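You operate a simulated robot arm through the tools that you are given. There is no shell and no other tool. Be economical: measure what you need, move in short steps, check, and stop when the job is done.

The job below is to be done with a simulated robot arm. You get a single attempt, and the scene is never put back.

JOB
Leak-test the green finished cap. A fail goes in the reject bin, a pass back in its well.
Fine: tester stays on at 40; open the blue valve before lifting the lid; leave the lid on the bench.

Only the result counts: the job must be done as asked and must still hold three seconds after the hand-in. Knocking over, shifting, dropping, spilling or breaking anything else fails it. A push-on lid holds only when it is set on centred and level and pressed home; a screw cap is set on level and turned clockwise until tight.

ROBOT AND FRAMES
A 6-joint arm with a fingered hand on a trunk, on a base that drives. Base frame: it is fixed to the floor where the robot stands at the start and does not move with it; the origin is under the middle of the robot, x ahead of it, y to its left, z up; the surface under the hand at the start is at about z = 860. Readings come in mm, rad, newtons and seconds.
With the tool pointing down near the work surface it reaches from about 340 to 760 mm from the robot's upright axis, wherever it stands. Its first joint turns from -2.897 to 2.897 rad. Places, roughly: blue valve handle [700, 0, 900]; green leak button [600, -200, 900]; leak tester [700, -200, 900]; middle of the steel seat ring [600, -100, 900]; small black knob [600, -200, 900]; steel seat ring [600, -100, 900]; tester rocker switch [700, -300, 900]; top of the check bench [700, 300, 900]. Payload 4 kg.
The tool frame sits at the grasp point between the pads (the TCP): z along the fingers, y along the line on which they close. The tips reach 26 mm beyond it. Largest opening 148 mm; the body of the gripper starts 73 mm behind the TCP. The gripper is a hand of 3 fingers: y runs from the thumb to the fingers, the wrist lies at [0, 0, -239] in the tool frame, and closing takes about 1.5 s.
Orientation is that of the tool frame in the base frame, as a unit quaternion [x, y, z, w]. With the fingers straight down and closing along the base's y, the tool's x points along the base's -x, its y along +y and its z along -z.

CONTROLS
- The arm moves only by the tool apply_moves. Its argument "increments" is a list of rows, each a list of 6 numbers: the shift along the base's x, y, z in mm, then the turn, a rotation vector about the base's x, y, z in rad. In form: [[dx, dy, dz, ax, ay, az], ...]. A call has 1 to 8 rows; each row is the pose to reach, as a shift and turn from the pose commanded when the call began. "jaw" is the finger opening in mm, from 0 to 148, set as the call begins (left out, the last holds). A row lasts 0.2 s, in which the tool goes at most 50 mm and 0.15 rad; a call with a longer step from one row to the next is refused whole, and so is a gripper value outside its range. Where a pose cannot be reached the arm comes as near as it can. A force on the tool above 40 N (or 10 N above the force at the start of the call, whichever is more), or a blocked arm, ends the call early, and 0.2 s more pass. The fingers move at their own pace (about 153 mm/s each) and stop on an object; they squeeze with about 25 N. The grip force told is the motor's: it shows also when the fingers shut on nothing. Time passes only in rows, and 0.2 s behind the last, so rows that repeat a pose let the fingers close. The reply holds the time, the measured pose of the TCP, the force on the tool along the base axes, the opening and the grip force, in the units named above and with some noise, with the torque about the TCP (base axes, N m) and any sound that the robot's microphone picked up.
- Cameras (640 x 400 px; columns grow to the right, rows downward): "scene" is now at [20, 108.2, 1571.6]; the picture's right is [-0.45, -0.89, 0.00], its down [-0.66, 0.33, -0.68] and it looks along [0.61, -0.30, -0.73] (base axes); focal length 274 px, centre (320, 200). "wrist" rides on the gripper at [68, -39, -90] in the tool frame; the picture's right is [0.50, 0.87, 0.00], its down [-0.66, 0.38, -0.65] and it looks along [-0.57, 0.33, 0.76] (tool axes); focal length 222 px, centre (320, 200). There is no depth. A picture from a camera that has moved, and an enlarged one, comes with that camera's place and axes in the base frame and with its lens. The place of the scene camera against the robot may be out by one fixed shift of up to 25 mm in any direction.
- grab_frame(camera): a new picture of that camera. No time passes.
- lift_body(by): slides the trunk up (or, below 0, down) by that many mm; the arm and the scene camera ride with it, the base frame stays. It gives what a move gives, with no picture.
- steer(legs): drives the robot by 1 to 6 legs, each [ahead, left, turn to the left] in mm, mm and rad, along the robot's own axes; the way and the turn of a leg run together, so that a leg with both is an arc; at most 1500 mm and 3.142 rad a leg. The arm and the cameras ride along, it lands a little off, and it stops where it bumps. It gives what a move gives.
- preshape(shape): the hand has 3 fingers and takes this shape, open, in about a second: jaw (thumb against the fingers, like two jaws); tri (thumb and two fingers); tip (a fingertip pinch); poke (one finger out to press); point (the index stretched); flat (the hand flat); cup (the hand cupped); fist (a fist). The gripper value then closes the fingers along that shape, each until it touches; the sizes above hold for jaw. It gives what a move gives, with no picture.
- head_to(pan, tilt): turns the head with the scene camera to pan (to the left, within 2.705 rad either way) and tilt (down, from -0.506 to 1.204), counted from straight ahead of the robot. It gives what a move gives.
- inspect(camera, box): a new picture of the part [left, top, right, bottom] of that camera's present view, enlarged. No time passes.
- job_done(): hands the job in; it is judged then, once.

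Go step by step. Nothing tells you exact positions but the pictures and the camera data: compare them with the known pose of the tool, close in by small moves and look again before you grip or let go. The budget is 120 turns and 78 pictures, counting those below and the enlarged ones. Unless the task says otherwise, let go and move clear before handing in, and close with one line.

The tools are called after "Emit:" by a JSON object that holds its "name" and its "arguments". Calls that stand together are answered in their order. apply_moves: Moves the arm, as the interface text tells. Its arguments: {"type":"object","properties":{"increments":{"type":"array"},"jaw":{"type":"number"}},"required":["increments"]} The other tools are called the same way: lift_body (by) slides the trunk up or down; preshape (shape) gives the hand a shape; steer (legs) drives the base; head_to (pan, tilt) turns the head that bears the scene camera; grab_frame (camera) takes a picture; inspect (camera, box) takes an enlarged picture of a part of a camera's view; job_done () hands the job in.

At the start:

```text
clock: 0.0
eef_pos: [395.6, 23.2, 1231.3]
orientation: [0.001, 1.0, 0.001, 0.0]
wrist_force: [0.3, -0.4, 0.8]
wrist_torque: [-0.01, -0.01, 0.02]
grip_width: 147.9
grip_force: 0.0
shape: jaw
trunk travel left (down, up): [-525.0, 65.0]
robot x, y, heading: [-1.9, -0.2, 0.001]
head pan, tilt: [-0.464, 0.826]
```

scene: 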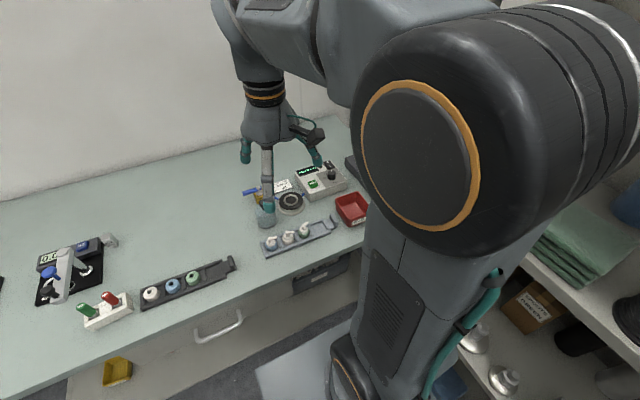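
wrist: 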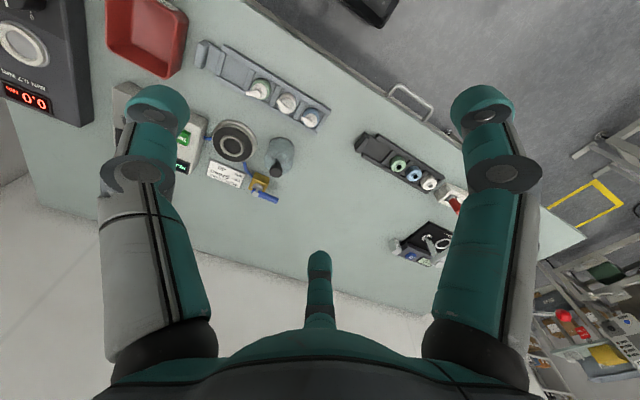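

The bench shows a leak tester with a seat ring and lid to the right, a red bin, and two trays, one with coloured caps. I'll enlarge the views to read the details.

Emit:
{"name": "inspect", "arguments": {"camera": "scene", "box": [230, 150, 380, 260]}}

Emit:
{"name": "inspect", "arguments": {"camera": "scene", "box": [20, 220, 250, 360]}}

Emit:
{"name": "inspect", "arguments": {"camera": "wrist", "box": [90, 20, 340, 220]}}

Emit:
{"name": "inspect", "arguments": {"camera": "wrist", "box": [340, 110, 500, 270]}}

```text
3.64 times, centred on (305, 205) of scene
camera zoom: at [20.0, 108.2, 1571.6], right [-0.45, -0.89, 0.0], down [-0.66, 0.33, -0.68], along [0.61, -0.3, -0.73], focal length 995 px, centre (374, 182)
```

zoom: 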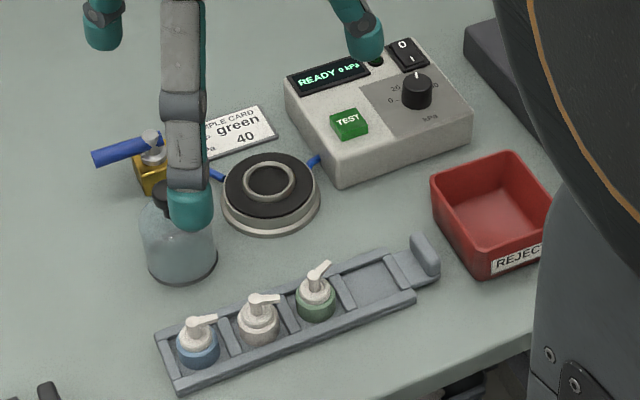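

```text
2.78 times, centred on (135, 290) of scene
camera zoom: at [20.0, 108.2, 1571.6], right [-0.45, -0.89, 0.0], down [-0.66, 0.33, -0.68], along [0.61, -0.3, -0.73], focal length 761 px, centre (835, -50)
```

zoom: 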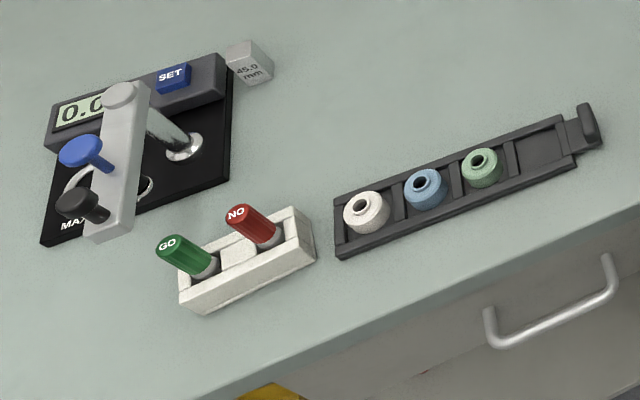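

```text
2.00 times, centred on (215, 120) of wrist
camera zoom: at [326.7, -15.8, 1320.7], right [-0.5, 0.87, 0.0], down [0.66, 0.38, 0.65], along [0.57, 0.33, -0.76], focal length 444 px, centre (530, 360)
```

zoom: 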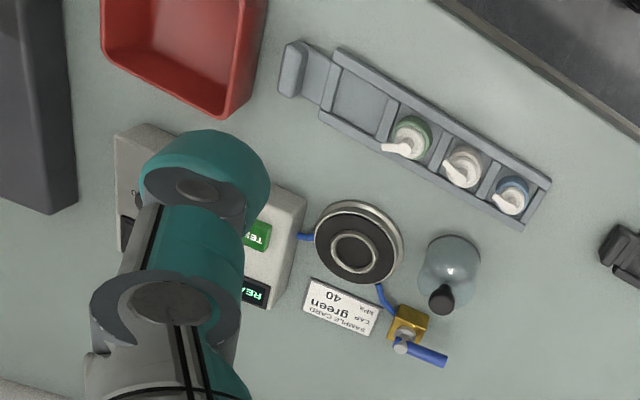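

```text
2.50 times, centred on (420, 190) of wrist
camera zoom: at [326.7, -15.8, 1320.7], right [-0.5, 0.87, 0.0], down [0.66, 0.38, 0.65], along [0.57, 0.33, -0.76], focal length 555 px, centre (70, 225)
```

zoom: 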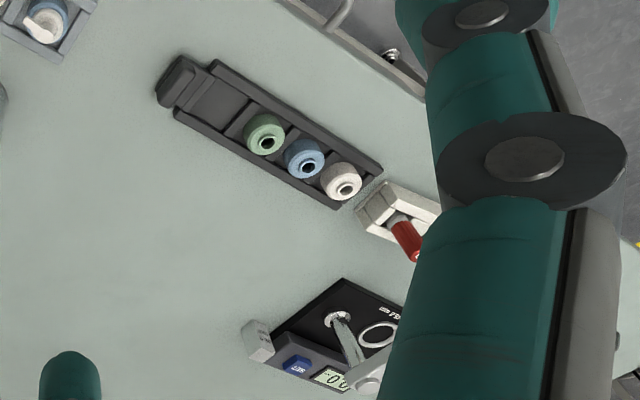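

The right-hand tray holds the finished caps with pump nozzles (green at about [474,-53]). The seat is at about [613,-67] and the glass lid at about [579,28]. I'll move the arm aside so the scene camera sees the tester.

Emit:
{"name": "apply_moves", "arguments": {"increments": [[0, 50, 0, 0, 0, 0], [0, 100, 0, 0, 0, 0], [0, 150, 0, 0, 0, 0], [0, 200, 0, 0, 0, 0], [0, 250, 0, 0, 0, 0], [0, 300, 0, 0, 0, 0]]}}

Emit:
{"name": "grab_frame", "arguments": {"camera": "scene"}}

Emit:
{"name": "inspect", "arguments": {"camera": "scene", "box": [280, 145, 360, 215]}}

Emit:
{"name": "inspect", "arguments": {"camera": "scene", "box": [235, 170, 315, 230]}}

```text
clock: 1.4
eef_pos: [392.2, 328.0, 1231.2]
orientation: [0.001, 1.0, 0.0, -0.001]
wrist_force: [-0.2, 0.6, -0.3]
wrist_torque: [-0.01, 0.02, 0.0]
grip_width: 147.9
grip_force: 0.0
shape: jaw
trunk travel left (down, up): [-525.0, 65.0]
robot x, y, heading: [-2.0, 0.1, 0.002]
head pan, tilt: [-0.464, 0.826]
```

```text
71 pictures are left
camera scene: at [20.2, 108.7, 1571.6], right [-0.45, -0.89, 0.0], down [-0.66, 0.33, -0.68], along [0.61, -0.3, -0.74], focal length 274 px, centre (320, 200)
```

scene: 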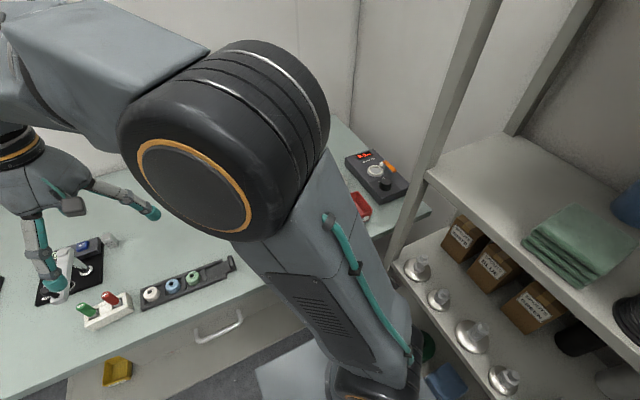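

```text
5.71 times, centred on (320, 180) of scene
camera zoom: at [20.2, 108.7, 1571.6], right [-0.45, -0.89, 0.0], down [-0.66, 0.33, -0.68], along [0.61, -0.3, -0.74], focal length 1564 px, centre (320, 314)
```

zoom: 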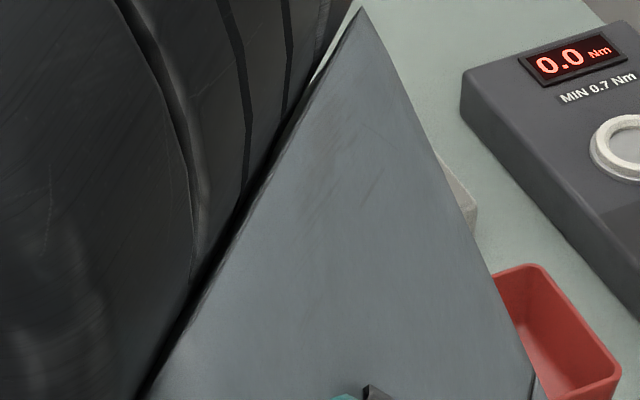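

```text
6.67 times, centred on (275, 200) of scene
camera zoom: at [20.2, 108.7, 1571.6], right [-0.45, -0.89, 0.0], down [-0.66, 0.33, -0.68], along [0.61, -0.3, -0.74], focal length 1824 px, centre (620, 200)
```

zoom: 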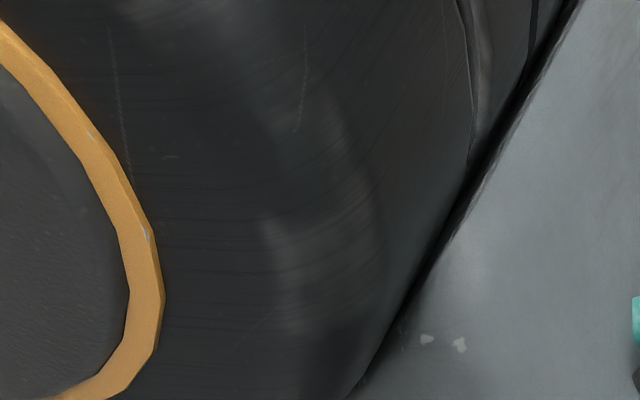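

The shoulder now blocks the view. I'll swing to the right side and use the wrist camera, looking towards +x/+y over the tester.

Emit:
{"name": "apply_moves", "arguments": {"increments": [[0, -50, 0, 0, 0, 0], [0, -100, 0, 0, 0, 0], [0, -150, 0, 0, 0, 0], [0, -200, 0, 0, 0, 0], [0, -250, 0, 0, 0, 0], [0, -300, 0, 0, 0, 0], [0, -350, 0, 0, 0, 0], [0, -400, 0, 0, 0, 0]]}}

Emit:
{"name": "apply_moves", "arguments": {"increments": [[8, -40, -20, 0, 0, 0], [16, -80, -40, 0, 0, 0], [24, -120, -60, 0, 0, 0], [30, -160, -80, 0, 0, 0], [30, -200, -100, 0, 0, 0]]}}

Emit:
{"name": "grab_frame", "arguments": {"camera": "wrist"}}

Emit:
{"name": "grab_frame", "arguments": {"camera": "scene"}}

```text
clock: 3.2
eef_pos: [397.2, -80.4, 1228.3]
orientation: [-0.001, 1.0, 0.0, 0.0]
wrist_force: [0.1, -0.8, 0.1]
wrist_torque: [0.0, 0.0, 0.02]
grip_width: 147.9
grip_force: 0.1
shape: jaw
trunk travel left (down, up): [-525.0, 65.0]
robot x, y, heading: [4.3, 1.1, -0.003]
head pan, tilt: [-0.464, 0.826]
```

```text
clock: 4.4
eef_pos: [424.5, -273.6, 1131.3]
orientation: [0.0, 1.0, 0.0, -0.001]
wrist_force: [-0.2, -0.3, 0.3]
wrist_torque: [-0.05, 0.0, -0.01]
grip_width: 148.1
grip_force: 0.2
shape: jaw
trunk travel left (down, up): [-525.0, 65.0]
robot x, y, heading: [1.3, 4.3, 0.001]
head pan, tilt: [-0.464, 0.826]
```

```text
68 pictures are left
camera wrist: at [357.1, -313.6, 1222.1], right [-0.5, 0.87, 0.0], down [0.66, 0.38, 0.65], along [0.57, 0.33, -0.76], focal length 222 px, centre (320, 200)
```

wrist: 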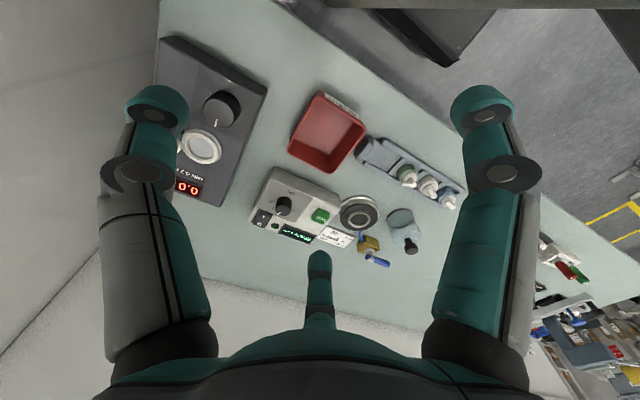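

```text
67 pictures are left
camera scene: at [20.4, 108.1, 1571.6], right [-0.45, -0.89, 0.0], down [-0.66, 0.33, -0.68], along [0.61, -0.3, -0.74], focal length 274 px, centre (320, 200)
```

scene: 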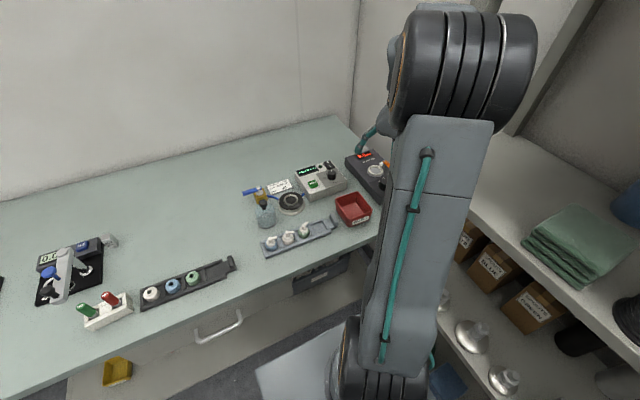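

Both cameras now have a clear view, so I'll zoom in.

Emit:
{"name": "inspect", "arguments": {"camera": "scene", "box": [285, 155, 355, 205]}}

Emit:
{"name": "inspect", "arguments": {"camera": "scene", "box": [235, 175, 315, 235]}}

Emit:
{"name": "inspect", "arguments": {"camera": "wrist", "box": [240, 130, 430, 270]}}

Emit:
{"name": "inspect", "arguments": {"camera": "scene", "box": [250, 190, 380, 260]}}

```text
8.00 times, centred on (320, 180) of scene
camera zoom: at [20.4, 108.1, 1571.6], right [-0.45, -0.89, 0.0], down [-0.66, 0.33, -0.68], along [0.61, -0.3, -0.74], focal length 2189 px, centre (320, 360)
```

zoom: 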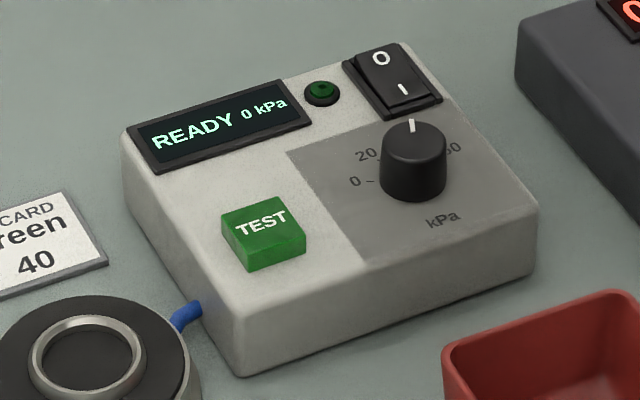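

```text
6.67 times, centred on (275, 205) of scene
camera zoom: at [20.4, 108.1, 1571.6], right [-0.45, -0.89, 0.0], down [-0.66, 0.33, -0.68], along [0.61, -0.3, -0.74], focal length 1824 px, centre (620, 167)
```

zoom: 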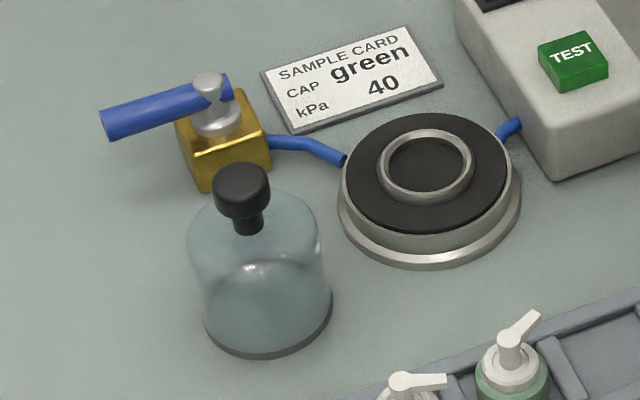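

```text
2.86 times, centred on (335, 200) of wrist
camera zoom: at [357.1, -313.6, 1222.1], right [-0.5, 0.87, 0.0], down [0.66, 0.38, 0.65], along [0.57, 0.33, -0.76], focal length 635 px, centre (277, 200)
```

zoom: 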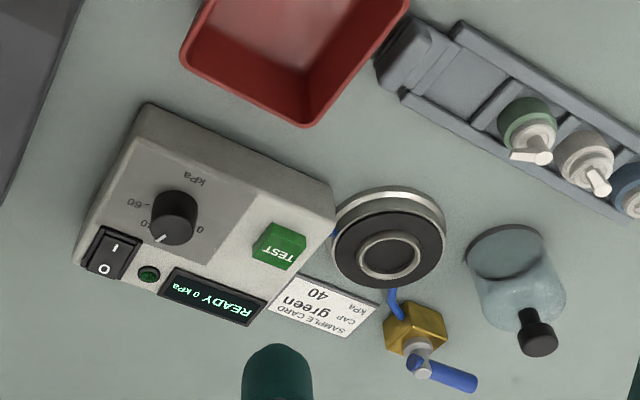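

```text
4.92 times, centred on (315, 225) of scene
camera zoom: at [20.4, 108.1, 1571.6], right [-0.45, -0.89, 0.0], down [-0.66, 0.33, -0.68], along [0.61, -0.3, -0.74], focal length 1347 px, centre (345, 77)
```

zoom: 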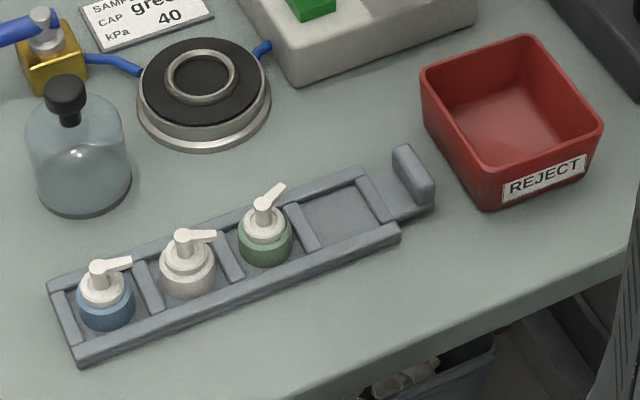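

The tester is on and the dial appears to be at 40. The valve handle looks in line with its hose, so it is open now, and I want a closer look at the dial and hand. I'll bring the wrist camera nearer with the jaw partly closed.

Emit:
{"name": "apply_moves", "arguments": {"increments": [[30, -2, -26, 0, 0, 0], [60, -4, -52, 0, 0, 0], [90, -6, -79, 0, 0, 0], [119, -8, -106, 0, 0, 0], [119, -8, -106, 0, 0, 0]], "jaw": 50}}

Emit:
{"name": "grab_frame", "arguments": {"camera": "wrist"}}

Emit:
{"name": "inspect", "arguments": {"camera": "wrist", "box": [250, 140, 390, 240]}}

```text
clock: 5.6
eef_pos: [546.9, -285.8, 1023.7]
orientation: [0.0, 1.0, 0.0, 0.001]
wrist_force: [1.5, 0.3, 0.6]
wrist_torque: [0.0, 0.05, 0.0]
grip_width: 50.4
grip_force: 0.1
shape: jaw
trunk travel left (down, up): [-525.0, 65.0]
robot x, y, heading: [-2.7, -0.7, -0.0]
head pan, tilt: [-0.464, 0.826]
```

```text
62 pictures are left
camera wrist: at [478.7, -324.0, 1114.1], right [-0.5, 0.87, 0.0], down [0.66, 0.38, 0.65], along [0.57, 0.33, -0.76], focal length 222 px, centre (320, 200)
```

wrist: 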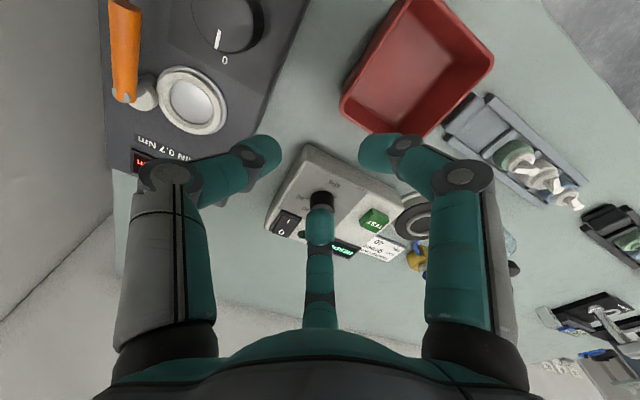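

```text
4.00 times, centred on (320, 190) of wrist
camera zoom: at [478.7, -324.0, 1114.1], right [-0.5, 0.87, 0.0], down [0.66, 0.38, 0.65], along [0.57, 0.33, -0.76], focal length 888 px, centre (320, 240)
```

zoom: 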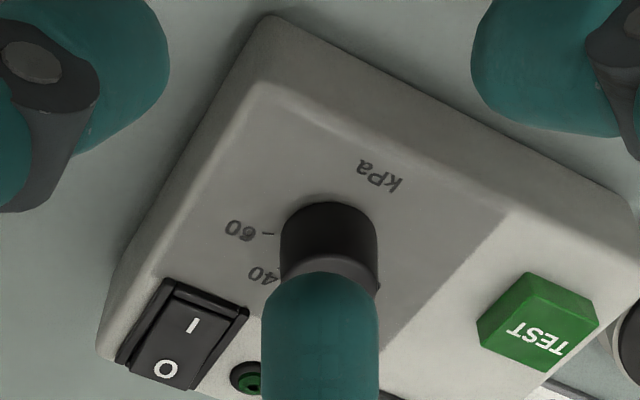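

In jaw shape the thumb faces two spread fingers. I'll compare the tri and tip shapes, first backing off from the tester.

Emit:
{"name": "apply_moves", "arguments": {"increments": [[-40, 0, 20, 0, 0, 0], [-80, 0, 30, 0, 0, 0], [-80, 0, 30, 0, 0, 0], [-80, 0, 30, 0, 0, 0]], "jaw": 0}}

Emit:
{"name": "grab_frame", "arguments": {"camera": "wrist"}}

Emit:
{"name": "preshape", "arguments": {"shape": "tip"}}

Emit:
{"name": "grab_frame", "arguments": {"camera": "wrist"}}

```text
clock: 6.6
eef_pos: [466.1, -284.9, 1055.5]
orientation: [-0.001, 1.0, 0.0, 0.001]
wrist_force: [0.1, -0.7, -0.6]
wrist_torque: [0.03, -0.02, 0.02]
grip_width: 0.0
grip_force: 24.6
shape: jaw
trunk travel left (down, up): [-525.0, 65.0]
robot x, y, heading: [1.8, 1.2, -0.002]
head pan, tilt: [-0.464, 0.826]
```

```text
60 pictures are left
camera wrist: at [397.7, -324.6, 1144.9], right [-0.5, 0.87, 0.0], down [0.66, 0.38, 0.65], along [0.57, 0.33, -0.76], focal length 222 px, centre (320, 200)
```

wrist: 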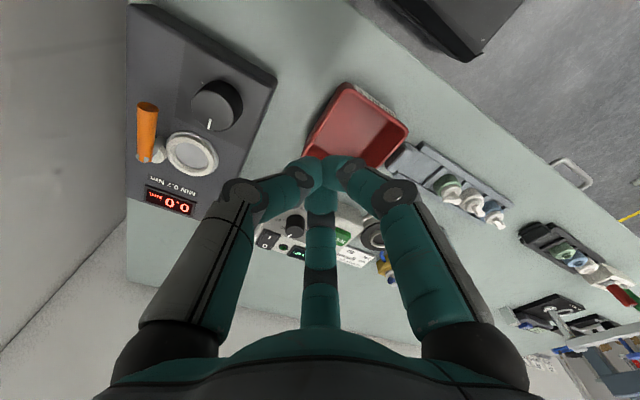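

```text
clock: 7.5
eef_pos: [465.3, -285.7, 1056.4]
orientation: [0.0, 1.0, 0.001, 0.001]
wrist_force: [0.5, 0.4, 0.0]
wrist_torque: [0.02, -0.01, 0.02]
grip_width: 147.9
grip_force: 0.1
shape: tip
trunk travel left (down, up): [-525.0, 65.0]
robot x, y, heading: [1.2, -0.2, -0.001]
head pan, tilt: [-0.464, 0.826]
```

```text
59 pictures are left
camera wrist: at [397.6, -324.6, 1145.0], right [-0.5, 0.87, 0.0], down [0.66, 0.38, 0.65], along [0.57, 0.33, -0.76], focal length 222 px, centre (320, 200)
```

wrist: 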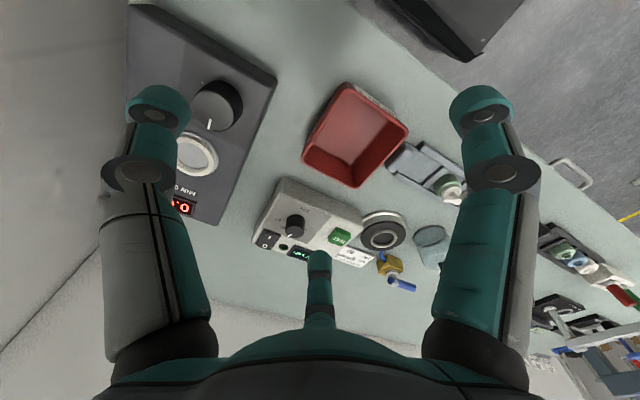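

The three fingers close radially, like a centring chuck, which suits round parts. Next I'll take a close look at the green finished cap.

Emit:
{"name": "apply_moves", "arguments": {"increments": [[-12, 50, 0, 0, 0, 0], [-24, 100, 0, 0, 0, 0], [-36, 150, 0, 0, 0, 0], [-49, 199, 0, 0, 0, 0], [-49, 199, -47, 0, 0, 0], [-49, 199, -80, 0, 0, 0], [-49, 199, -80, 0, 0, 0]]}}

Emit:
{"name": "grab_frame", "arguments": {"camera": "wrist"}}

Emit:
{"name": "inspect", "arguments": {"camera": "wrist", "box": [250, 130, 410, 230]}}

```text
refused: row 1 steps farther than a row can; nothing moved
```

```text
58 pictures are left
camera wrist: at [397.6, -324.6, 1145.0], right [-0.5, 0.87, 0.0], down [0.66, 0.38, 0.65], along [0.57, 0.33, -0.76], focal length 222 px, centre (320, 200)
```

wrist: 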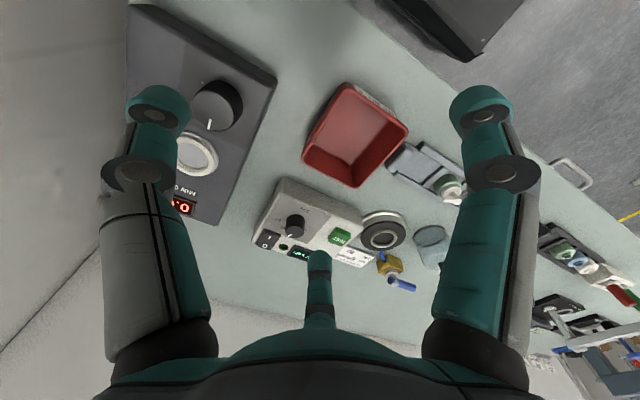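

```text
4.00 times, centred on (330, 180) of wrist
camera zoom: at [397.6, -324.6, 1145.0], right [-0.5, 0.87, 0.0], down [0.66, 0.38, 0.65], along [0.57, 0.33, -0.76], focal length 888 px, centre (280, 280)
```

zoom: 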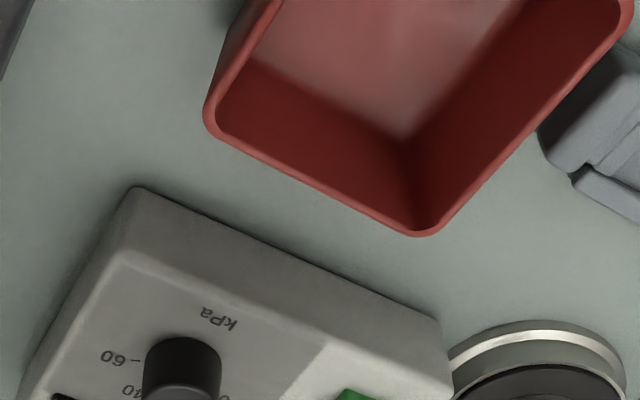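

The step was just over the 50 mm limit, so nothing moved. I'll redo it with shorter rows.

Emit:
{"name": "apply_moves", "arguments": {"increments": [[-12, 45, 0, 0, 0, 0], [-24, 90, 0, 0, 0, 0], [-36, 135, 0, 0, 0, 0], [-49, 180, 0, 0, 0, 0], [-49, 199, -35, 0, 0, 0], [-49, 199, -80, 0, 0, 0], [-49, 199, -80, 0, 0, 0]]}}

Emit:
{"name": "inspect", "arguments": {"camera": "wrist", "box": [240, 130, 400, 230]}}

```text
clock: 9.1
eef_pos: [413.7, -85.6, 975.1]
orientation: [0.0, 1.0, 0.0, 0.0]
wrist_force: [-0.1, -0.8, -0.3]
wrist_torque: [-0.01, 0.01, -0.03]
grip_width: 148.1
grip_force: 0.2
shape: tip
trunk travel left (down, up): [-525.0, 65.0]
robot x, y, heading: [0.0, 0.4, -0.0]
head pan, tilt: [-0.464, 0.826]
```

```text
4.00 times, centred on (320, 180) of wrist
camera zoom: at [346.1, -124.7, 1064.5], right [-0.5, 0.87, 0.0], down [0.66, 0.38, 0.65], along [0.57, 0.33, -0.76], focal length 888 px, centre (320, 280)
```

zoom: 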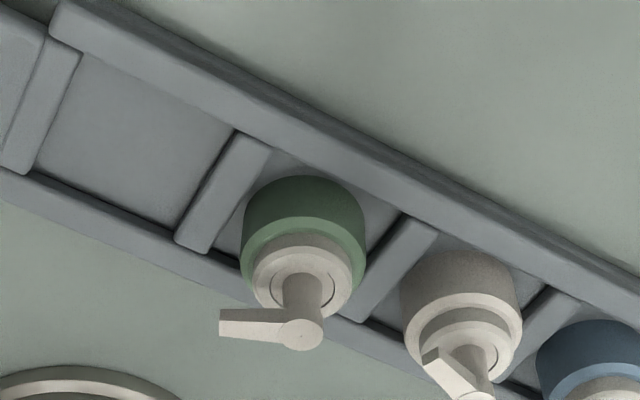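

The green cap stands at about [480.5, -52], about 32 mm in diameter, with its spout pointing at about -60°. I'll check where the fingertips end up at a small opening, using the scene camera.

Emit:
{"name": "apply_moves", "arguments": {"increments": [[0, 0, 0, 0, 0, 0], [0, 0, 0, 0, 0, 0], [0, 0, 0, 0, 0, 0], [0, 0, 0, 0, 0, 0]], "jaw": 32}}

Emit:
{"name": "grab_frame", "arguments": {"camera": "scene"}}

Emit:
{"name": "grab_frame", "arguments": {"camera": "wrist"}}

```text
clock: 10.1
eef_pos: [414.7, -85.4, 973.9]
orientation: [-0.001, 1.0, 0.0, 0.001]
wrist_force: [-0.6, -0.7, 0.9]
wrist_torque: [0.02, -0.01, -0.01]
grip_width: 32.3
grip_force: 0.1
shape: tip
trunk travel left (down, up): [-525.0, 65.0]
robot x, y, heading: [-3.8, -1.0, 0.002]
head pan, tilt: [-0.464, 0.826]
```

```text
55 pictures are left
camera scene: at [20.1, 108.1, 1571.6], right [-0.45, -0.89, 0.0], down [-0.66, 0.33, -0.68], along [0.61, -0.3, -0.74], focal length 274 px, centre (320, 200)
```

scene: 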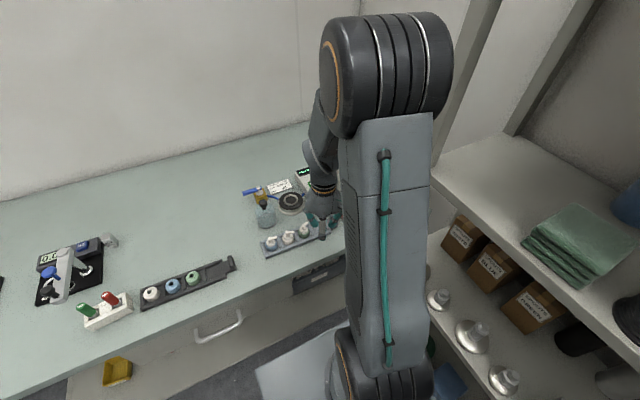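

```text
54 pictures are left
camera wrist: at [346.1, -124.9, 1064.8], right [-0.5, 0.87, 0.0], down [0.66, 0.38, 0.65], along [0.57, 0.33, -0.76], focal length 222 px, centre (320, 200)
```

wrist: 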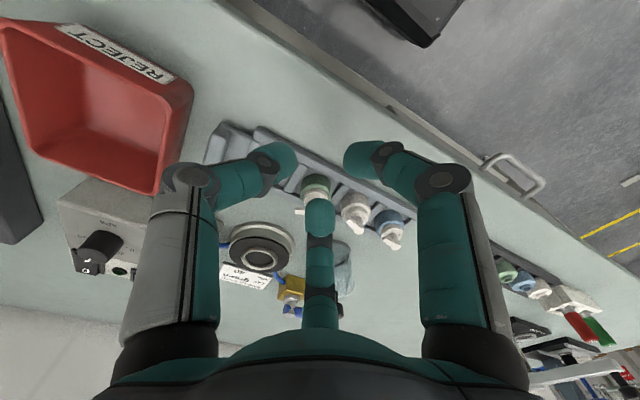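

The tips close inward and grip right at their ends. I'll turn the hand by -30° so the spout lies midway between fingers, open to 70 and hover over the cap.

Emit:
{"name": "apply_moves", "arguments": {"increments": [[10, 8, 0, 0, 0, -0.14], [25, 16, 0, 0, 0, -0.28], [40, 24, 0, 0, 0, -0.42], [66, 34, 0, 0, 0, -0.5236], [66, 34, 0, 0, 0, -0.5236], [66, 34, 0, 0, 0, -0.5236]], "jaw": 70}}

Emit:
{"name": "grab_frame", "arguments": {"camera": "wrist"}}

Emit:
{"name": "inspect", "arguments": {"camera": "wrist", "box": [260, 100, 380, 200]}}

```text
clock: 11.5
eef_pos: [481.5, -51.5, 973.7]
orientation: [0.26, 0.966, -0.001, 0.0]
wrist_force: [-1.1, -0.3, -0.5]
wrist_torque: [0.03, 0.01, 0.02]
grip_width: 69.8
grip_force: 0.1
shape: tip
trunk travel left (down, up): [-525.0, 65.0]
robot x, y, heading: [-0.2, 1.7, -0.003]
head pan, tilt: [-0.464, 0.826]
```

```text
53 pictures are left
camera wrist: at [403.5, -50.7, 1064.2], right [0.0, 1.0, 0.0], down [0.76, 0.0, 0.65], along [0.65, 0.0, -0.76], focal length 222 px, centre (320, 200)
```

wrist: 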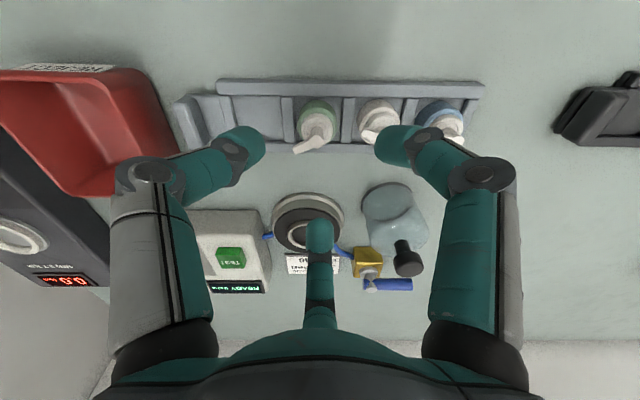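

```text
4.00 times, centred on (320, 150) of wrist
camera zoom: at [403.5, -50.7, 1064.2], right [0.0, 1.0, 0.0], down [0.76, 0.0, 0.65], along [0.65, 0.0, -0.76], focal length 888 px, centre (320, 400)
```

zoom: 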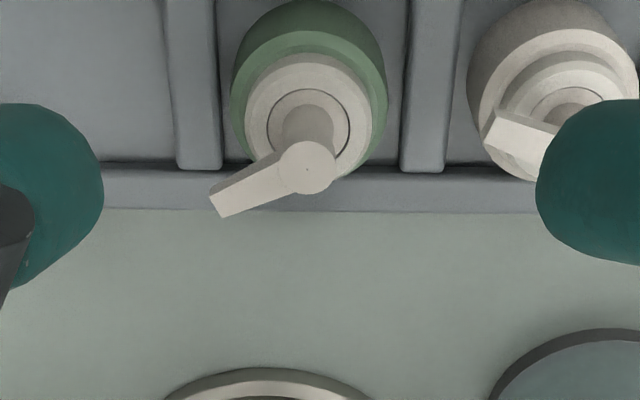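

The cap is at about [479, -53]. To stay clear of its neighbour I'll turn the hand back by 15°, so the fingers sit at 15°, 135° and -105°, then descend with an opening of 56.

Emit:
{"name": "apply_moves", "arguments": {"increments": [[-1, -1, 0, 0, 0, 0.13], [-2, -1.5, -10, 0, 0, 0.26], [-2, -1.5, -30, 0, 0, 0.26], [-2, -1.5, -50, 0, 0, 0.26], [-2, -1.5, -58, 0, 0, 0.26], [-2, -1.5, -58, 0, 0, 0.26]], "jaw": 56}}

Emit:
{"name": "grab_frame", "arguments": {"camera": "wrist"}}

Emit:
{"name": "inspect", "arguments": {"camera": "wrist", "box": [260, 100, 380, 200]}}

```text
clock: 12.9
eef_pos: [478.2, -53.4, 916.1]
orientation: [0.132, 0.991, -0.001, 0.0]
wrist_force: [-0.3, -0.7, -0.5]
wrist_torque: [0.01, -0.01, 0.01]
grip_width: 56.2
grip_force: 0.0
shape: tip
trunk travel left (down, up): [-525.0, 65.0]
robot x, y, heading: [-1.1, -1.6, 0.002]
head pan, tilt: [-0.464, 0.826]
```

```text
51 pictures are left
camera wrist: at [402.5, -74.9, 1006.7], right [-0.26, 0.97, 0.0], down [0.73, 0.19, 0.65], along [0.63, 0.17, -0.76], focal length 222 px, centre (320, 200)
```

wrist: 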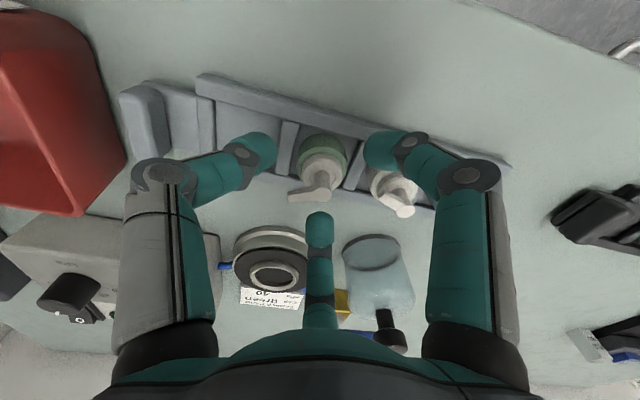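

```text
4.00 times, centred on (320, 150) of wrist
camera zoom: at [402.5, -74.9, 1006.7], right [-0.26, 0.97, 0.0], down [0.73, 0.19, 0.65], along [0.63, 0.17, -0.76], focal length 888 px, centre (320, 400)
```

zoom: 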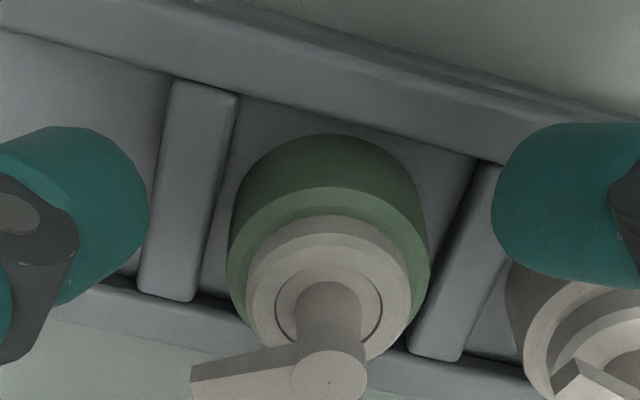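

The cap sits centred between the fingertips. I'll lower to about z 899 and close; the width will tell me what is gripped (about 27 for the collar, about 33 for the body).

Emit:
{"name": "apply_moves", "arguments": {"increments": [[0, 0, -9, 0, 0, 0], [0, 0, -17, 0, 0, 0], [0, 0, -17, 0, 0, 0]], "jaw": 50}}

Emit:
{"name": "apply_moves", "arguments": {"increments": [[0, 0, 0, 0, 0, 0], [0, 0, 0, 0, 0, 0], [0, 0, 0, 0, 0, 0], [0, 0, 0, 0, 0, 0]], "jaw": 20}}

Emit:
{"name": "inspect", "arguments": {"camera": "wrist", "box": [250, 100, 390, 220]}}

```text
clock: 13.7
eef_pos: [478.3, -53.5, 898.8]
orientation: [0.131, 0.991, 0.0, 0.001]
wrist_force: [-0.2, 0.5, 6.7]
wrist_torque: [0.13, -0.04, 0.01]
grip_width: 50.5
grip_force: 0.0
shape: tip
trunk travel left (down, up): [-525.0, 65.0]
robot x, y, heading: [-2.8, -0.5, -0.002]
head pan, tilt: [-0.464, 0.826]
```

```text
clock: 14.7
eef_pos: [477.5, -54.3, 899.9]
orientation: [0.131, 0.991, 0.0, 0.0]
wrist_force: [0.1, -0.2, 0.0]
wrist_torque: [0.0, 0.03, -0.01]
grip_width: 32.8
grip_force: 9.9
shape: tip
trunk travel left (down, up): [-525.0, 65.0]
robot x, y, heading: [0.1, 1.9, 0.008]
head pan, tilt: [-0.464, 0.826]
```

```text
3.33 times, centred on (320, 160) of wrist
camera zoom: at [402.5, -73.9, 989.0], right [-0.26, 0.97, 0.0], down [0.73, 0.19, 0.65], along [0.63, 0.17, -0.76], focal length 740 px, centre (320, 333)
```

zoom: 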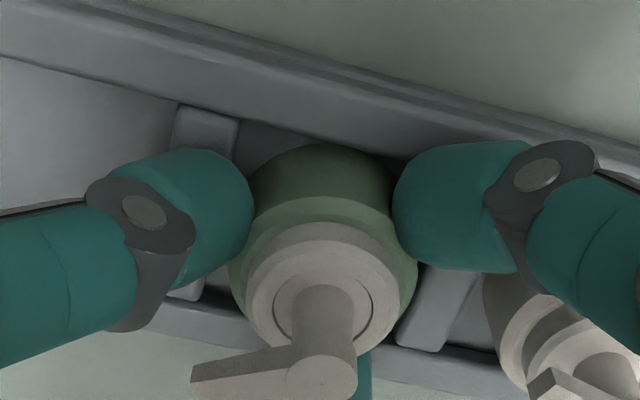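

The fingers hold the green body at 32.8 mm. I'll lift slowly, squeezing fully.

Emit:
{"name": "apply_moves", "arguments": {"increments": [[0, 0, 0, 0, 0, 0], [0, 0, 0, 0, 0, 0], [0, 0, 12, 0, 0, 0], [0, 0, 25, 0, 0, 0], [0, 0, 45, 0, 0, 0], [0, 0, 70, 0, 0, 0]], "jaw": 0}}

Emit:
{"name": "grab_frame", "arguments": {"camera": "wrist"}}

```text
clock: 16.1
eef_pos: [478.4, -52.3, 969.9]
orientation: [0.131, 0.991, 0.0, 0.0]
wrist_force: [0.9, -0.8, 0.6]
wrist_torque: [-0.01, 0.01, -0.02]
grip_width: 33.0
grip_force: 9.6
shape: tip
trunk travel left (down, up): [-525.0, 65.0]
robot x, y, heading: [-2.6, -2.6, -0.004]
head pan, tilt: [-0.464, 0.826]
```

```text
48 pictures are left
camera wrist: at [403.2, -73.1, 1060.1], right [-0.26, 0.97, 0.0], down [0.73, 0.19, 0.65], along [0.63, 0.17, -0.76], focal length 222 px, centre (320, 200)
```

wrist: 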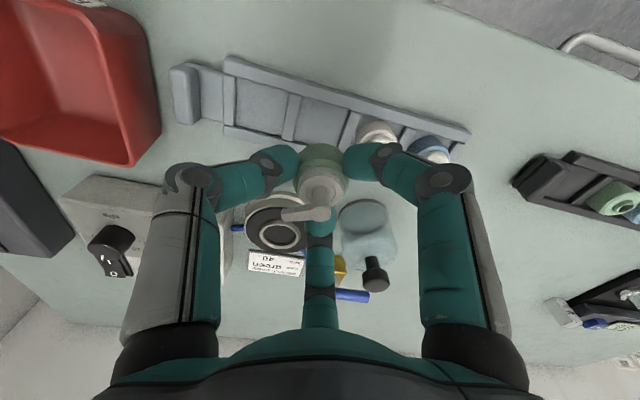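

The cap is held well. Next I'll measure the seat precisely with enlarged views.

Emit:
{"name": "inspect", "arguments": {"camera": "wrist", "box": [230, 190, 320, 260]}}

Emit:
{"name": "inspect", "arguments": {"camera": "scene", "box": [245, 180, 335, 230]}}

```text
5.71 times, centred on (275, 225) of wrist
camera zoom: at [403.2, -73.1, 1060.1], right [-0.26, 0.97, 0.0], down [0.73, 0.19, 0.65], along [0.63, 0.17, -0.76], focal length 1269 px, centre (577, 57)
```

zoom: 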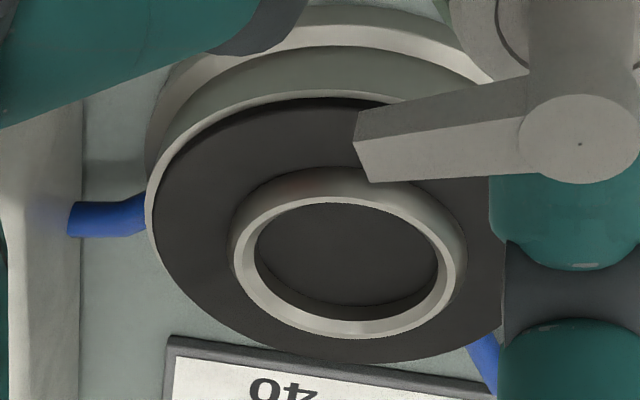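

```text
7.11 times, centred on (290, 205) of scene
camera zoom: at [20.0, 108.2, 1571.6], right [-0.45, -0.89, 0.0], down [-0.66, 0.33, -0.68], along [0.61, -0.3, -0.74], focal length 1946 px, centre (533, 164)
```

zoom: 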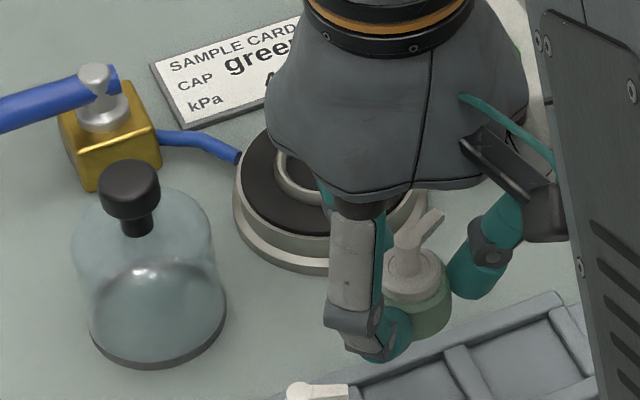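

The seat centre comes out at about [618.5, -66], with the inner ring top at about z 885. I'll carry the cap over the seat and check the alignment.

Emit:
{"name": "apply_moves", "arguments": {"increments": [[35, -3, 0, 0, 0, 0], [70, -6, 0, 0, 0, 0], [105, -10, 0, 0, 0, 0], [140, -13, 0, 0, 0, 0], [140, -13, -20, 0, 0, 0], [140, -13, -20, 0, 0, 0]]}}

Emit:
{"name": "inspect", "arguments": {"camera": "wrist", "box": [240, 60, 400, 220]}}

Emit:
{"name": "inspect", "arguments": {"camera": "scene", "box": [245, 180, 335, 230]}}

```text
clock: 17.5
eef_pos: [619.8, -66.1, 949.8]
orientation: [0.131, 0.991, 0.0, -0.001]
wrist_force: [-0.4, 0.1, -0.1]
wrist_torque: [-0.04, -0.03, 0.0]
grip_width: 32.9
grip_force: 9.7
shape: tip
trunk travel left (down, up): [-525.0, 65.0]
robot x, y, heading: [0.9, 5.2, -0.002]
head pan, tilt: [-0.464, 0.826]
```

```text
2.50 times, centred on (320, 140) of wrist
camera zoom: at [543.7, -86.4, 1039.5], right [-0.26, 0.97, 0.0], down [0.73, 0.19, 0.65], along [0.63, 0.17, -0.76], focal length 555 px, centre (320, 350)
```

zoom: 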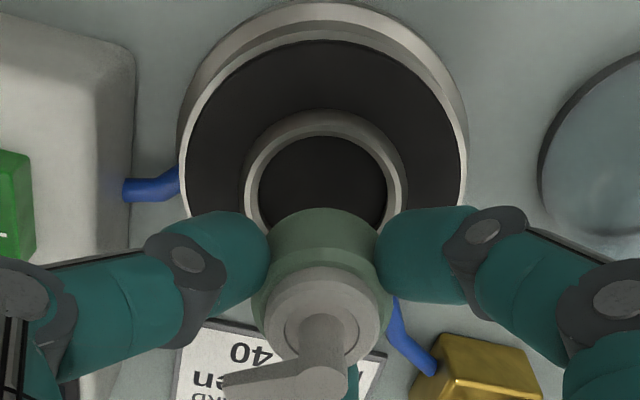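

```text
7.11 times, centred on (290, 205) of scene
camera zoom: at [20.1, 108.1, 1571.6], right [-0.45, -0.89, 0.0], down [-0.66, 0.33, -0.68], along [0.61, -0.3, -0.74], focal length 1946 px, centre (533, 164)
```

zoom: 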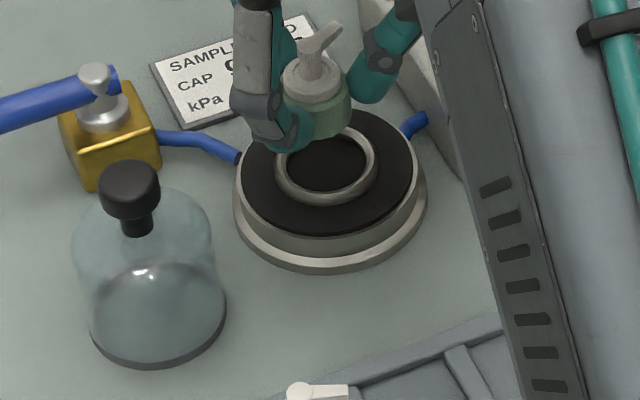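

The cap is about 3 mm too far ahead of the ring centre, which I put at about [616.3, -67]. I'll correct that and lower toward the seat, watching the force.

Emit:
{"name": "apply_moves", "arguments": {"increments": [[-3.1, -0.8, 0, 0, 0, 0], [-3.1, -0.8, -12, 0, 0, 0], [-3.1, -0.8, -22, 0, 0, 0], [-3.1, -0.8, -26, 0, 0, 0]]}}

Emit:
{"name": "inspect", "arguments": {"camera": "wrist", "box": [240, 60, 400, 220]}}

Emit:
{"name": "inspect", "arguments": {"camera": "scene", "box": [265, 180, 325, 220]}}

```text
clock: 18.5
eef_pos: [615.4, -64.9, 922.6]
orientation: [0.131, 0.991, 0.0, 0.0]
wrist_force: [0.1, -0.7, -0.3]
wrist_torque: [0.0, -0.02, -0.01]
grip_width: 32.8
grip_force: 10.1
shape: tip
trunk travel left (down, up): [-525.0, 65.0]
robot x, y, heading: [0.2, -0.7, 0.003]
head pan, tilt: [-0.464, 0.826]
```

```text
2.50 times, centred on (320, 140) of wrist
camera zoom: at [539.7, -86.3, 1012.7], right [-0.26, 0.97, 0.0], down [0.73, 0.19, 0.65], along [0.63, 0.17, -0.76], focal length 555 px, centre (320, 350)
```

zoom: 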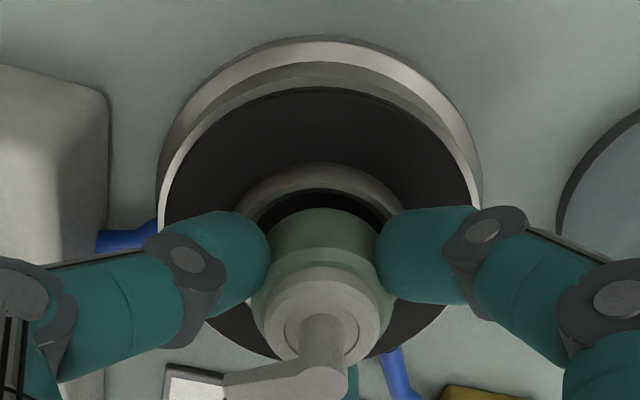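

```text
10.00 times, centred on (295, 200) of scene
camera zoom: at [20.1, 108.1, 1571.6], right [-0.45, -0.89, 0.0], down [-0.66, 0.33, -0.68], along [0.61, -0.3, -0.74], focal length 2736 px, centre (570, 200)
```

zoom: 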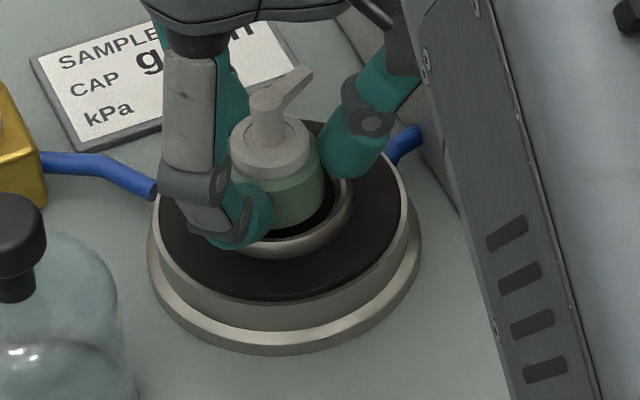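

The cap is now well aligned, so I'll lower in small steps until it touches.

Emit:
{"name": "apply_moves", "arguments": {"increments": [[0, 0, -2, 0, 0, 0], [0, 0, -4, 0, 0, 0], [0, 0, -6, 0, 0, 0]]}}

Emit:
{"name": "inspect", "arguments": {"camera": "scene", "box": [265, 180, 325, 220]}}

```text
clock: 19.3
eef_pos: [615.1, -65.8, 917.5]
orientation: [0.131, 0.991, 0.0, 0.0]
wrist_force: [0.1, 0.1, -0.2]
wrist_torque: [-0.03, 0.01, -0.02]
grip_width: 32.8
grip_force: 10.1
shape: tip
trunk travel left (down, up): [-525.0, 65.0]
robot x, y, heading: [2.9, 0.4, 0.001]
head pan, tilt: [-0.464, 0.826]
```

```text
10.00 times, centred on (295, 200) of scene
camera zoom: at [20.1, 108.1, 1571.6], right [-0.45, -0.89, 0.0], down [-0.66, 0.33, -0.68], along [0.61, -0.3, -0.74], focal length 2736 px, centre (570, 200)
```

zoom: 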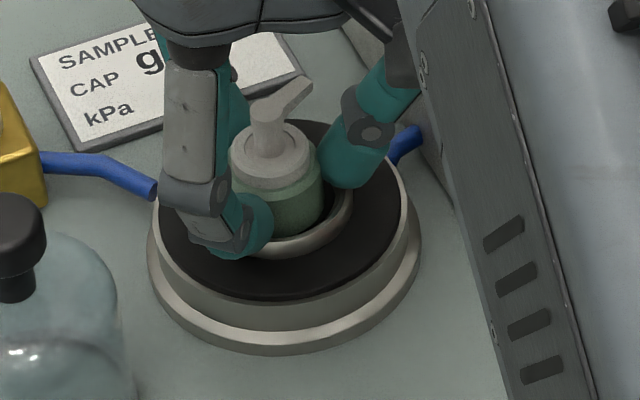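

Emit:
{"name": "apply_moves", "arguments": {"increments": [[0, 0, -1.5, 0, 0, 0], [0, 0, -3, 0, 0, 0], [0, 0, -4, 0, 0, 0]]}}

```text
clock: 20.1
eef_pos: [616.1, -68.0, 915.8]
orientation: [0.131, 0.991, 0.0, 0.002]
wrist_force: [-1.3, 3.4, 15.4]
wrist_torque: [0.18, 0.02, 0.05]
grip_width: 32.9
grip_force: 9.6
shape: tip
trunk travel left (down, up): [-525.0, 65.0]
robot x, y, heading: [-1.5, -1.5, 0.004]
head pan, tilt: [-0.464, 0.826]
```

It touched at 915.8, as expected for the seat floor. I'll ease up a bit and open gently.

Emit:
{"name": "apply_moves", "arguments": {"increments": [[0, 0, 2, 0, 0, 0], [0, 0, 2, 0, 0, 0], [0, 0, 2, 0, 0, 0]], "jaw": 46}}

Emit:
{"name": "apply_moves", "arguments": {"increments": [[0, 0, 15, 0, 0, 0], [0, 0, 35, 0, 0, 0], [0, 0, 65, 0, 0, 0], [0, 0, 85, 0, 0, 0]], "jaw": 60}}

Emit:
{"name": "inspect", "arguments": {"camera": "wrist", "box": [240, 60, 400, 220]}}

Emit:
{"name": "inspect", "arguments": {"camera": "scene", "box": [265, 180, 325, 220]}}

```text
clock: 20.9
eef_pos: [616.3, -66.7, 914.9]
orientation: [0.132, 0.991, 0.0, -0.001]
wrist_force: [-0.1, 0.4, -0.2]
wrist_torque: [-0.03, 0.0, -0.01]
grip_width: 45.5
grip_force: 0.0
shape: tip
trunk travel left (down, up): [-525.0, 65.0]
robot x, y, heading: [2.3, -5.0, -0.001]
head pan, tilt: [-0.464, 0.826]
```

```text
clock: 21.9
eef_pos: [615.6, -66.8, 999.7]
orientation: [0.131, 0.991, 0.0, 0.0]
wrist_force: [0.6, -0.6, 0.7]
wrist_torque: [0.04, -0.02, 0.01]
grip_width: 59.7
grip_force: 0.1
shape: tip
trunk travel left (down, up): [-525.0, 65.0]
robot x, y, heading: [-2.1, 1.8, -0.001]
head pan, tilt: [-0.464, 0.826]
```

```text
2.50 times, centred on (320, 140) of wrist
camera zoom: at [539.8, -87.6, 1091.1], right [-0.26, 0.97, 0.0], down [0.73, 0.19, 0.65], along [0.63, 0.17, -0.76], focal length 555 px, centre (320, 350)
```

zoom: 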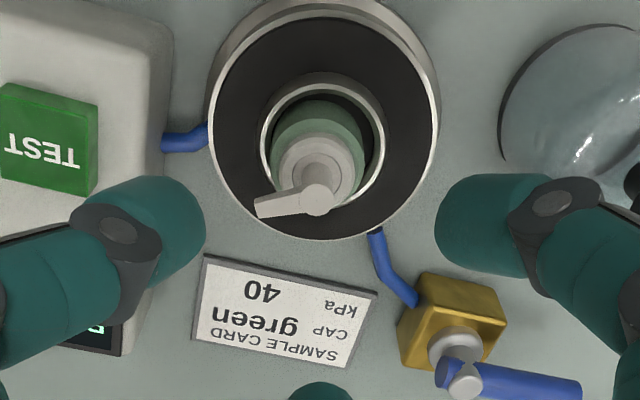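

```text
10.00 times, centred on (295, 200) of scene
camera zoom: at [19.9, 108.2, 1571.6], right [-0.45, -0.89, 0.0], down [-0.66, 0.33, -0.68], along [0.61, -0.3, -0.73], focal length 2736 px, centre (570, 200)
```

zoom: 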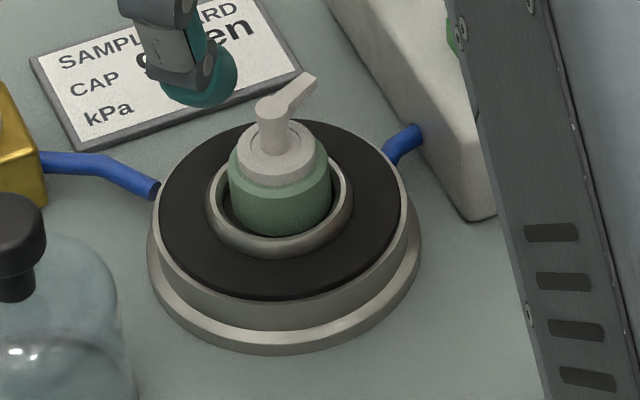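

The cap stands level in the seat. Next I'll hover over the glass lid to measure its knob.

Emit:
{"name": "apply_moves", "arguments": {"increments": [[-10, 30, 20, 0, 0, 0], [-25, 65, 40, 0, 0, 0], [-36, 95, 40, 0, 0, 0], [-36, 95, 40, 0, 0, 0]], "jaw": 70}}

Emit:
{"name": "grab_frame", "arguments": {"camera": "wrist"}}

Emit:
{"name": "inspect", "arguments": {"camera": "wrist", "box": [260, 100, 380, 200]}}

```text
clock: 22.9
eef_pos: [578.8, 27.9, 1042.8]
orientation: [0.132, 0.991, 0.0, 0.0]
wrist_force: [-0.2, 0.2, 0.2]
wrist_torque: [0.03, 0.02, -0.02]
grip_width: 69.7
grip_force: 0.1
shape: tip
trunk travel left (down, up): [-525.0, 65.0]
robot x, y, heading: [1.7, 1.7, 0.001]
head pan, tilt: [-0.464, 0.826]
```

```text
38 pictures are left
camera wrist: at [503.1, 8.1, 1132.3], right [-0.26, 0.97, 0.0], down [0.73, 0.19, 0.65], along [0.63, 0.17, -0.76], focal length 222 px, centre (320, 200)
```

wrist: 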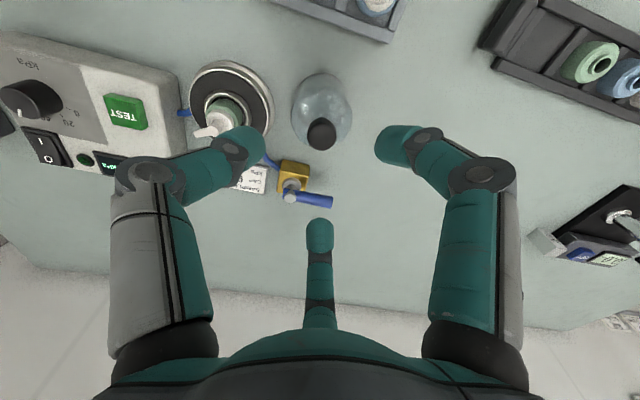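

```text
4.00 times, centred on (320, 150) of wrist
camera zoom: at [503.1, 8.1, 1132.3], right [-0.26, 0.97, 0.0], down [0.73, 0.19, 0.65], along [0.63, 0.17, -0.76], focal length 888 px, centre (320, 400)
```

zoom: 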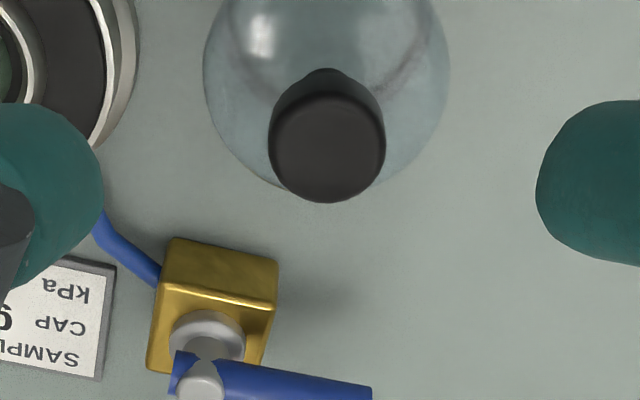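

The knob top is at about [587.7, 33.2, 944] and about 26 mm wide. I'll centre on it and come lower for a check.

Emit:
{"name": "apply_moves", "arguments": {"increments": [[4, 2.5, -20, 0, 0, 0], [9, 5, -40, 0, 0, 0], [9, 5, -58, 0, 0, 0], [9, 5, -58, 0, 0, 0]], "jaw": 60}}

Emit:
{"name": "inspect", "arguments": {"camera": "wrist", "box": [240, 80, 400, 240]}}

```text
clock: 23.9
eef_pos: [589.6, 33.9, 984.5]
orientation: [0.131, 0.991, -0.001, 0.0]
wrist_force: [-0.8, 0.2, -1.1]
wrist_torque: [0.0, -0.01, 0.01]
grip_width: 60.0
grip_force: 0.2
shape: tip
trunk travel left (down, up): [-525.0, 65.0]
robot x, y, heading: [2.6, 1.0, 0.0]
head pan, tilt: [-0.464, 0.826]
```

```text
2.50 times, centred on (320, 160) of wrist
camera zoom: at [514.3, 13.3, 1074.1], right [-0.26, 0.97, 0.0], down [0.73, 0.19, 0.65], along [0.63, 0.17, -0.76], focal length 555 px, centre (320, 300)
```

zoom: 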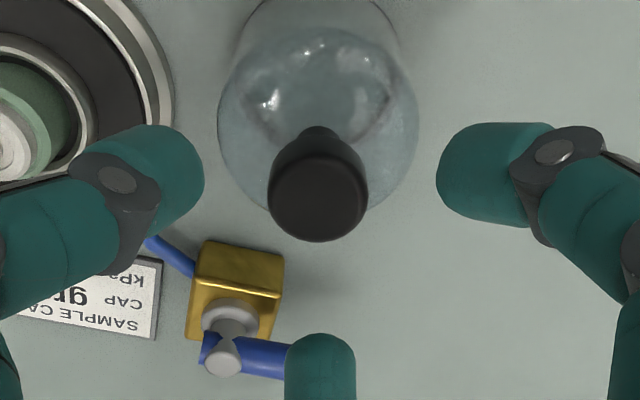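

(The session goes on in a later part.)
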